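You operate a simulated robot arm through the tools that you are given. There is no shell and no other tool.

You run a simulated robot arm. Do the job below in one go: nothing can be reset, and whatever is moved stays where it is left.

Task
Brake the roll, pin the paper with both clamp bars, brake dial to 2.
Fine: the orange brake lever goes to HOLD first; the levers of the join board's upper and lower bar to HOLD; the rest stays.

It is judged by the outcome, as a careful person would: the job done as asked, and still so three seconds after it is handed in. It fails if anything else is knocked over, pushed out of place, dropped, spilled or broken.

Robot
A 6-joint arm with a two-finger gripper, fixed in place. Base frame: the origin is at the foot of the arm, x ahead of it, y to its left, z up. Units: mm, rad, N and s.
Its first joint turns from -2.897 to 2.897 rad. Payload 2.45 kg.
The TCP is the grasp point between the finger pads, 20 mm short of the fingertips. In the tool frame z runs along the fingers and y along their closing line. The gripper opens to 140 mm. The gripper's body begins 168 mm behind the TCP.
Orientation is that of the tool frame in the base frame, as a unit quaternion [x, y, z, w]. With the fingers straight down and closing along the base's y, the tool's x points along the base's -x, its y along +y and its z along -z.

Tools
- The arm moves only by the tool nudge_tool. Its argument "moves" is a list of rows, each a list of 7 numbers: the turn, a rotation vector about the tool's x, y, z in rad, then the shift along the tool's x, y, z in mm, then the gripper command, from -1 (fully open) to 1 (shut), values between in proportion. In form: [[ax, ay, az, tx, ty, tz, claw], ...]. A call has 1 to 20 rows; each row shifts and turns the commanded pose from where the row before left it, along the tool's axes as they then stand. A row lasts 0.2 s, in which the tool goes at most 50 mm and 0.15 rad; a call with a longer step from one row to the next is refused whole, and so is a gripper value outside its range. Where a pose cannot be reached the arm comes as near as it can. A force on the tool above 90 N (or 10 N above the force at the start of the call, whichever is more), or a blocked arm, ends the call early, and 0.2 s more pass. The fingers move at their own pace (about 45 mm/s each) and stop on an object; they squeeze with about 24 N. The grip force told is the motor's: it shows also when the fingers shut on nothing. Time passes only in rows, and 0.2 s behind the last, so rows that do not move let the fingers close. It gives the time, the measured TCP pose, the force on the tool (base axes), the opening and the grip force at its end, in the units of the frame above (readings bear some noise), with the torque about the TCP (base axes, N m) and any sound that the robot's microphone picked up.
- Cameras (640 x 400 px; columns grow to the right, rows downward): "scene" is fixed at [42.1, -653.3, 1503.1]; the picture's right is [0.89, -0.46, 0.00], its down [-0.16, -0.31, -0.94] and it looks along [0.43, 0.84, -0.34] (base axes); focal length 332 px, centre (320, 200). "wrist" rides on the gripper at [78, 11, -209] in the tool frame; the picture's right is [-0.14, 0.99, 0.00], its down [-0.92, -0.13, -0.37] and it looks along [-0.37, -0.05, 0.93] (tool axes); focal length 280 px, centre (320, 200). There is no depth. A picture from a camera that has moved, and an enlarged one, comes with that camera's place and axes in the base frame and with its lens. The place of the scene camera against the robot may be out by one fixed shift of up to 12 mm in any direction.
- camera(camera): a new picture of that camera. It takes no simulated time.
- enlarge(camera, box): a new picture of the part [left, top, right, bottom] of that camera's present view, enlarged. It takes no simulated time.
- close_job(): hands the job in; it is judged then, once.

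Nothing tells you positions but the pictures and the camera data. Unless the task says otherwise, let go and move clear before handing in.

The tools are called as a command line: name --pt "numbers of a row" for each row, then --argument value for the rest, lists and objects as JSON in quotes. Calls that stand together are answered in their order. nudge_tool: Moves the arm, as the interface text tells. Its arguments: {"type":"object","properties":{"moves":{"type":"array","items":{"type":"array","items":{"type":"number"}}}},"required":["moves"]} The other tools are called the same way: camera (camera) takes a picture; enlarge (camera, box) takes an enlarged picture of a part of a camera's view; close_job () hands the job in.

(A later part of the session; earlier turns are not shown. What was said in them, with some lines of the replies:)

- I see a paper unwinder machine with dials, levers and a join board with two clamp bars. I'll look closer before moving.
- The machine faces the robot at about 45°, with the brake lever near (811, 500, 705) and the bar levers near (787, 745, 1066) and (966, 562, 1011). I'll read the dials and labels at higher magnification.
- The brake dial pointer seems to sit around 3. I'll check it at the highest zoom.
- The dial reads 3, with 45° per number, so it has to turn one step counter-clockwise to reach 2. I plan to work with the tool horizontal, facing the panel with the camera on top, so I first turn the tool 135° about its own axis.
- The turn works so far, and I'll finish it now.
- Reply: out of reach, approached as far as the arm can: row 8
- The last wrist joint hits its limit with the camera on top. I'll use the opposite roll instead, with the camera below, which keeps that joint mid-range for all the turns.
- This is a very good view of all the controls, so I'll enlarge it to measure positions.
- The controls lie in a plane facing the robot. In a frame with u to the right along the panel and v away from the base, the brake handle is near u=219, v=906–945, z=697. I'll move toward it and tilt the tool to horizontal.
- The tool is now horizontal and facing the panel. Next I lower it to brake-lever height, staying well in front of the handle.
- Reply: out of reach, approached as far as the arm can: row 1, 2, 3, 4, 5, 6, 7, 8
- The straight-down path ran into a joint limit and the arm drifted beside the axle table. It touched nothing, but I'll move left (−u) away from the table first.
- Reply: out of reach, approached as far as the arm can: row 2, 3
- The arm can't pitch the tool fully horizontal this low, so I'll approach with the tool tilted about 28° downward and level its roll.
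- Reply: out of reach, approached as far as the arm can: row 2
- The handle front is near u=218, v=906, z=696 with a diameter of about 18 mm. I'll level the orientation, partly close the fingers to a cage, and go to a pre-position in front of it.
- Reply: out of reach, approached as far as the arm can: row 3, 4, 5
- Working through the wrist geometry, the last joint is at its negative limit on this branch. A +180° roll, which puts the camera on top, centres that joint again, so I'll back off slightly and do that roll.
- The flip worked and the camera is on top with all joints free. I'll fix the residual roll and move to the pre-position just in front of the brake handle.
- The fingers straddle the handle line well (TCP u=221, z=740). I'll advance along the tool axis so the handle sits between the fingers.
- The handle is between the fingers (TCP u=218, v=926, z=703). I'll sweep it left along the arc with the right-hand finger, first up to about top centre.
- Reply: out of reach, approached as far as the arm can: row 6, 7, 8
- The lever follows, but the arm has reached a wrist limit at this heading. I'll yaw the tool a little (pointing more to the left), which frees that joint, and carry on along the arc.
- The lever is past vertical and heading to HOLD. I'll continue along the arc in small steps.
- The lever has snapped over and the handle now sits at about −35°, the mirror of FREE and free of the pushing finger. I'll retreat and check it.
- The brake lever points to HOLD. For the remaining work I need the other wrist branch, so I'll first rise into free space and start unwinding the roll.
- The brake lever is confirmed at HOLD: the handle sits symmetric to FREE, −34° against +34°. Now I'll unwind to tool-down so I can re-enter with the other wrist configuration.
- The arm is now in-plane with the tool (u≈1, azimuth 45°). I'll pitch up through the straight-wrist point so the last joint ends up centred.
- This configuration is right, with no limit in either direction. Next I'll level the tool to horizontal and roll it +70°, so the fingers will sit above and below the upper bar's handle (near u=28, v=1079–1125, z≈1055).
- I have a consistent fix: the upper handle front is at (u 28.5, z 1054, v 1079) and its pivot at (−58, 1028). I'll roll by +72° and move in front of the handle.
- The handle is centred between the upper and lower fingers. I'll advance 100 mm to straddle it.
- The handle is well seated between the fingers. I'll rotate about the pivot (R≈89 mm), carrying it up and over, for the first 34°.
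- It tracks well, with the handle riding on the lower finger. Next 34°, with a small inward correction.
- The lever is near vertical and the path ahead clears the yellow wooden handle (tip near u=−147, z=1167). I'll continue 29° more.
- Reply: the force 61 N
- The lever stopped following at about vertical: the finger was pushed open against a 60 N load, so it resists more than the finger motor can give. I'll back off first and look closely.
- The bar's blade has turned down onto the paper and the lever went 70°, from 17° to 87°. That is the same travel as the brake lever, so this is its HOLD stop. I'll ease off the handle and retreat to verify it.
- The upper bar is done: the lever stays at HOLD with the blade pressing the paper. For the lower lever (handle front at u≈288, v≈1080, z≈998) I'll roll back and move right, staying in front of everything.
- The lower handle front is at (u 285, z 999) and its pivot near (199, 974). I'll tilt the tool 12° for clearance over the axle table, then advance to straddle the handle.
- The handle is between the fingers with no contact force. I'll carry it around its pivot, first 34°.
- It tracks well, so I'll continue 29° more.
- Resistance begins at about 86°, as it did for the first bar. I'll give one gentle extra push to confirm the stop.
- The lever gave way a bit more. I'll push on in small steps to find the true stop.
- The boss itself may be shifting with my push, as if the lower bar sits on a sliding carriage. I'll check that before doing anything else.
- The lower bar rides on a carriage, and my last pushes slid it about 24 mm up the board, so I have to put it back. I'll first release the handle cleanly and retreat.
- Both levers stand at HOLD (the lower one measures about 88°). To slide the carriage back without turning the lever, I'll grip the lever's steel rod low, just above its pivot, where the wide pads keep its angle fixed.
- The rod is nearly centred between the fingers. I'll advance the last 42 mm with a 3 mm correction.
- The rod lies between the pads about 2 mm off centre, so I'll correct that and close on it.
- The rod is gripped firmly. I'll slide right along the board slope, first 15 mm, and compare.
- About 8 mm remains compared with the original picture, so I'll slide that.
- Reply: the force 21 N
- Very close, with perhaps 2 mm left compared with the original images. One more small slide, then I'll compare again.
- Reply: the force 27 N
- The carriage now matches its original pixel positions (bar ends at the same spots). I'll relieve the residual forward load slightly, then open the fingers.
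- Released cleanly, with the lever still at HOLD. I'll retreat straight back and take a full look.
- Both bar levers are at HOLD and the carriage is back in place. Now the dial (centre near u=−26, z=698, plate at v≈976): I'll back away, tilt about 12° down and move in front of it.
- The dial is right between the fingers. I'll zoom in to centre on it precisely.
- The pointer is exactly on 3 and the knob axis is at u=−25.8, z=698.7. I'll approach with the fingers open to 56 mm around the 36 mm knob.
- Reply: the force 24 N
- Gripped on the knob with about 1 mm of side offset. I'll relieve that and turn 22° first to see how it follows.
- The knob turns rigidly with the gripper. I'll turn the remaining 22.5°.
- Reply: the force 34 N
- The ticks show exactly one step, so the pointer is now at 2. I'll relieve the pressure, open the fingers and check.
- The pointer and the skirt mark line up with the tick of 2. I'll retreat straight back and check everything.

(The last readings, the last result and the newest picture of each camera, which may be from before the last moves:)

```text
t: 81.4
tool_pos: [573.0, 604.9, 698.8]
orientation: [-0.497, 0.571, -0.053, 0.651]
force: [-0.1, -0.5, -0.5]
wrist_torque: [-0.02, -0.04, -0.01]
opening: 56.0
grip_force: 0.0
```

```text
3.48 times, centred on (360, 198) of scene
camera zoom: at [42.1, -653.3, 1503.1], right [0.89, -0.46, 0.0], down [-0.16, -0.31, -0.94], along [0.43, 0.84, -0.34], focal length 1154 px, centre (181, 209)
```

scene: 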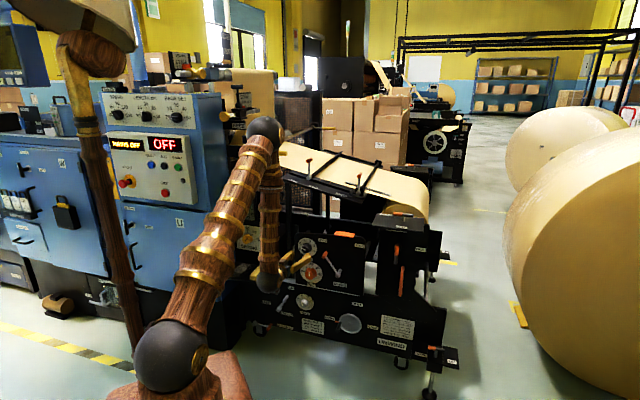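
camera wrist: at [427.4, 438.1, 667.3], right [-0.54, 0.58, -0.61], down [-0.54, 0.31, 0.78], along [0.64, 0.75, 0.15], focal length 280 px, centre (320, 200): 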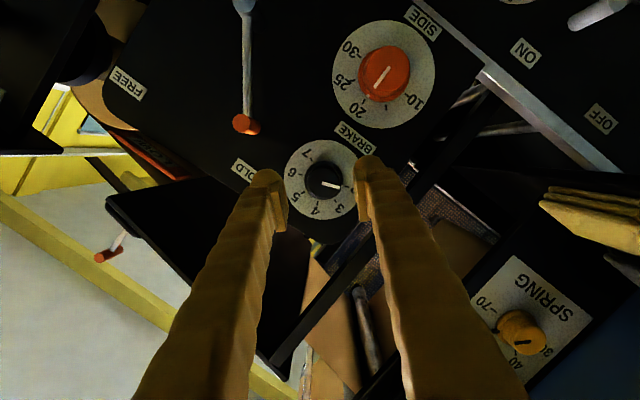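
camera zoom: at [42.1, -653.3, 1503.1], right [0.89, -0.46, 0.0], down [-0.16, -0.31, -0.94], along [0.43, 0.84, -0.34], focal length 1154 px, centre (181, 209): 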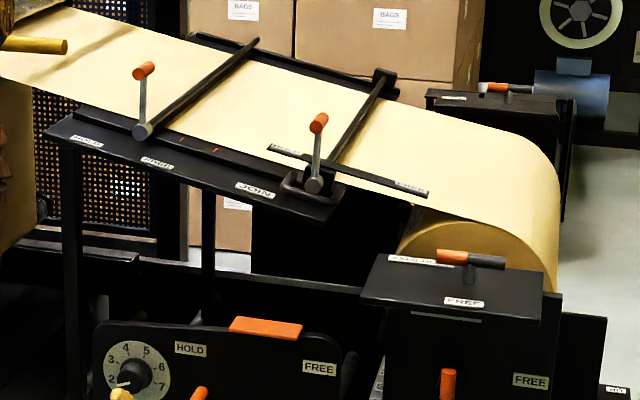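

The dial reads 2. Now I'll compare both bar levers closely, since sliding the carriage could have tilted the lower one slightly.

enlarge --camera "scene" --box '[290, 145, 340, 185]'

enlarge --camera "scene" --box '[340, 162, 390, 202]'

enlarge --camera "scene" --box '[320, 240, 360, 280]'

```text
10.00 times, centred on (315, 165) of scene
camera zoom: at [42.1, -653.3, 1503.1], right [0.89, -0.46, 0.0], down [-0.16, -0.31, -0.94], along [0.43, 0.84, -0.34], focal length 3317 px, centre (370, 550)
```

zoom: 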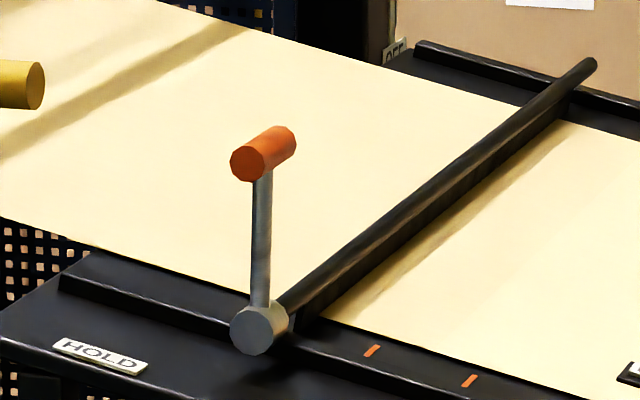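

```text
10.00 times, centred on (365, 182) of scene
camera zoom: at [42.1, -653.3, 1503.1], right [0.89, -0.46, 0.0], down [-0.16, -0.31, -0.94], along [0.43, 0.84, -0.34], focal length 3317 px, centre (-130, 380)
```

zoom: 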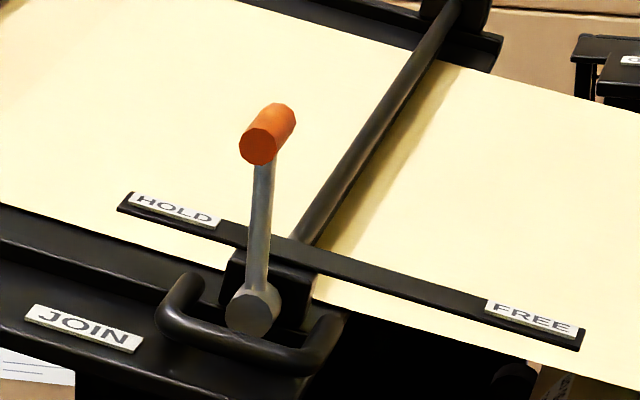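

```text
10.00 times, centred on (340, 260) of scene
camera zoom: at [42.1, -653.3, 1503.1], right [0.89, -0.46, 0.0], down [-0.16, -0.31, -0.94], along [0.43, 0.84, -0.34], focal length 3317 px, centre (120, -400)
```

zoom: 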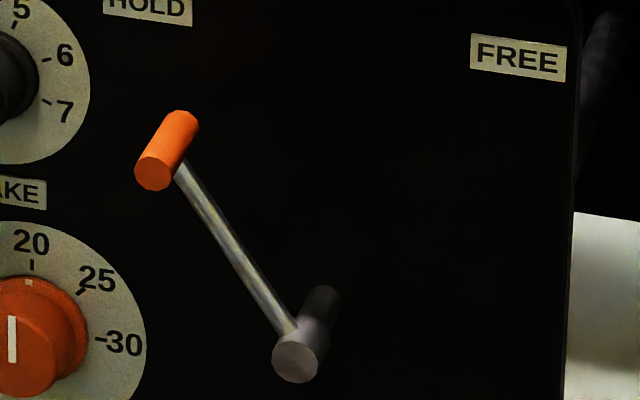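

All controls read as wanted: brake lever at HOLD, both bar levers at about 88–89° (HOLD stop), dial at 2, and the carriage back within about half a millimetre. I'll move the arm clear and do one last check.

nudge_tool --pt "0 0 0 -25.9 -26.5 -5.5 0.2" --pt "0 0 0 -25.9 -26.5 -5.5 0.2" --pt "0 0 0 -25.9 -26.5 -5.5 0.2" --pt "0 0 0 -25.9 -26.5 -5.5 0.2" --pt "0 0 0 -25.9 -26.5 -5.5 0.2"

camera --camera "scene"

enlarge --camera "scene" --box '[285, 225, 375, 295]'

enlarge --camera "scene" --box '[240, 220, 470, 370]'

enlarge --camera "scene" --box '[220, 130, 460, 280]'

```text
t: 82.6
tool_pos: [570.8, 606.7, 885.0]
orientation: [-0.497, 0.572, -0.053, 0.651]
force: [-0.4, 0.0, 0.2]
wrist_torque: [0.01, 0.02, -0.01]
opening: 56.1
grip_force: 0.0
```

```text
taken
```

scene: 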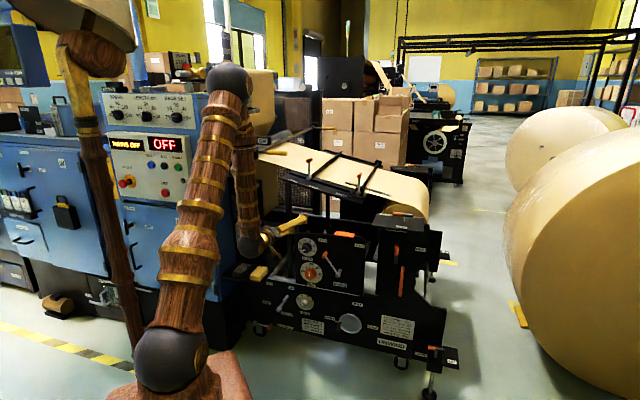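

```text
5.71 times, centred on (330, 260) of scene
camera zoom: at [42.1, -653.3, 1503.1], right [0.89, -0.46, 0.0], down [-0.16, -0.31, -0.94], along [0.43, 0.84, -0.34], focal length 1895 px, centre (263, -143)
```

zoom: 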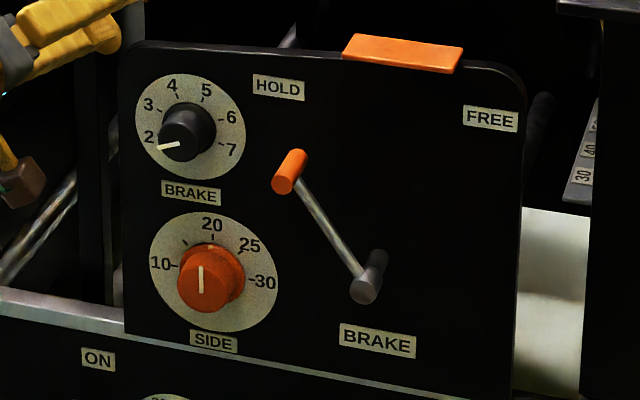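

```text
2.67 times, centred on (355, 295) of scene
camera zoom: at [42.1, -653.3, 1503.1], right [0.89, -0.46, 0.0], down [-0.16, -0.31, -0.94], along [0.43, 0.84, -0.34], focal length 884 px, centre (227, -53)
```

zoom: 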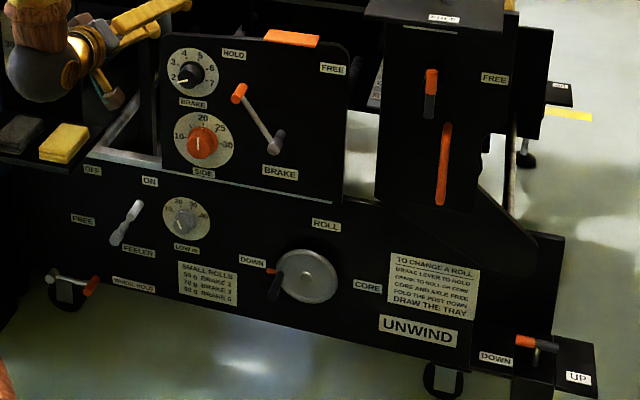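

```text
2.67 times, centred on (340, 205) of scene
camera zoom: at [42.1, -653.3, 1503.1], right [0.89, -0.46, 0.0], down [-0.16, -0.31, -0.94], along [0.43, 0.84, -0.34], focal length 884 px, centre (267, 187)
```

zoom: 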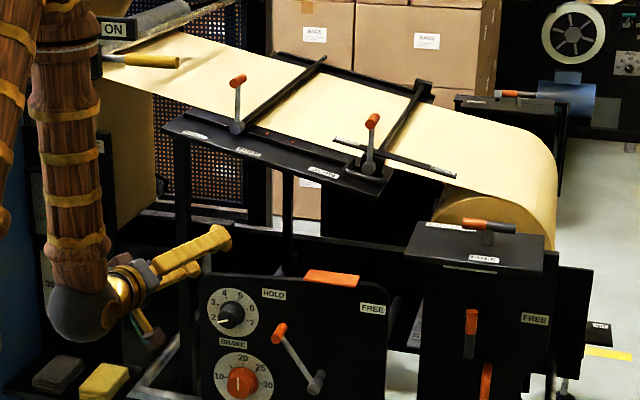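

Everything is in place: the brake lever is at HOLD, the levers of the upper and lower bars are at HOLD, and the brake dial is on 2. The other controls show no change, the carriage is back where it started and the arm is clear, so I'm handing the job in.

close_job

```text
The job is handed in.
```

The roll is braked, both clamp bars pin the paper, and the brake dial is on 2. I handed the job in with the arm clear of the machine.

- **Brake lever:** I moved it first. It sits at HOLD, as far left of centre as it was right of centre at FREE.
- **Clamp bars:** both levers are at HOLD, each turned about 70°. The upper lever would not move further even under about 60 N of push. Its blade is turned down onto the paper.
- **Brake dial:** I turned it one step, from 3 to 2, and the pointer lines up with the tick.

**Carriage slip:** the lower bar rides on a carriage that I didn't expect to slide. My last pushes on its lever moved it about 24 mm up the board. I slid it back to within about 0.5 mm of where it started, judged from the camera pictures, and the lever stayed at HOLD. The blade was probably already down on the paper during the slide. I saw no damage, but I can't rule out that the paper was dragged slightly.

The other controls I could compare look unchanged from the first pictures.
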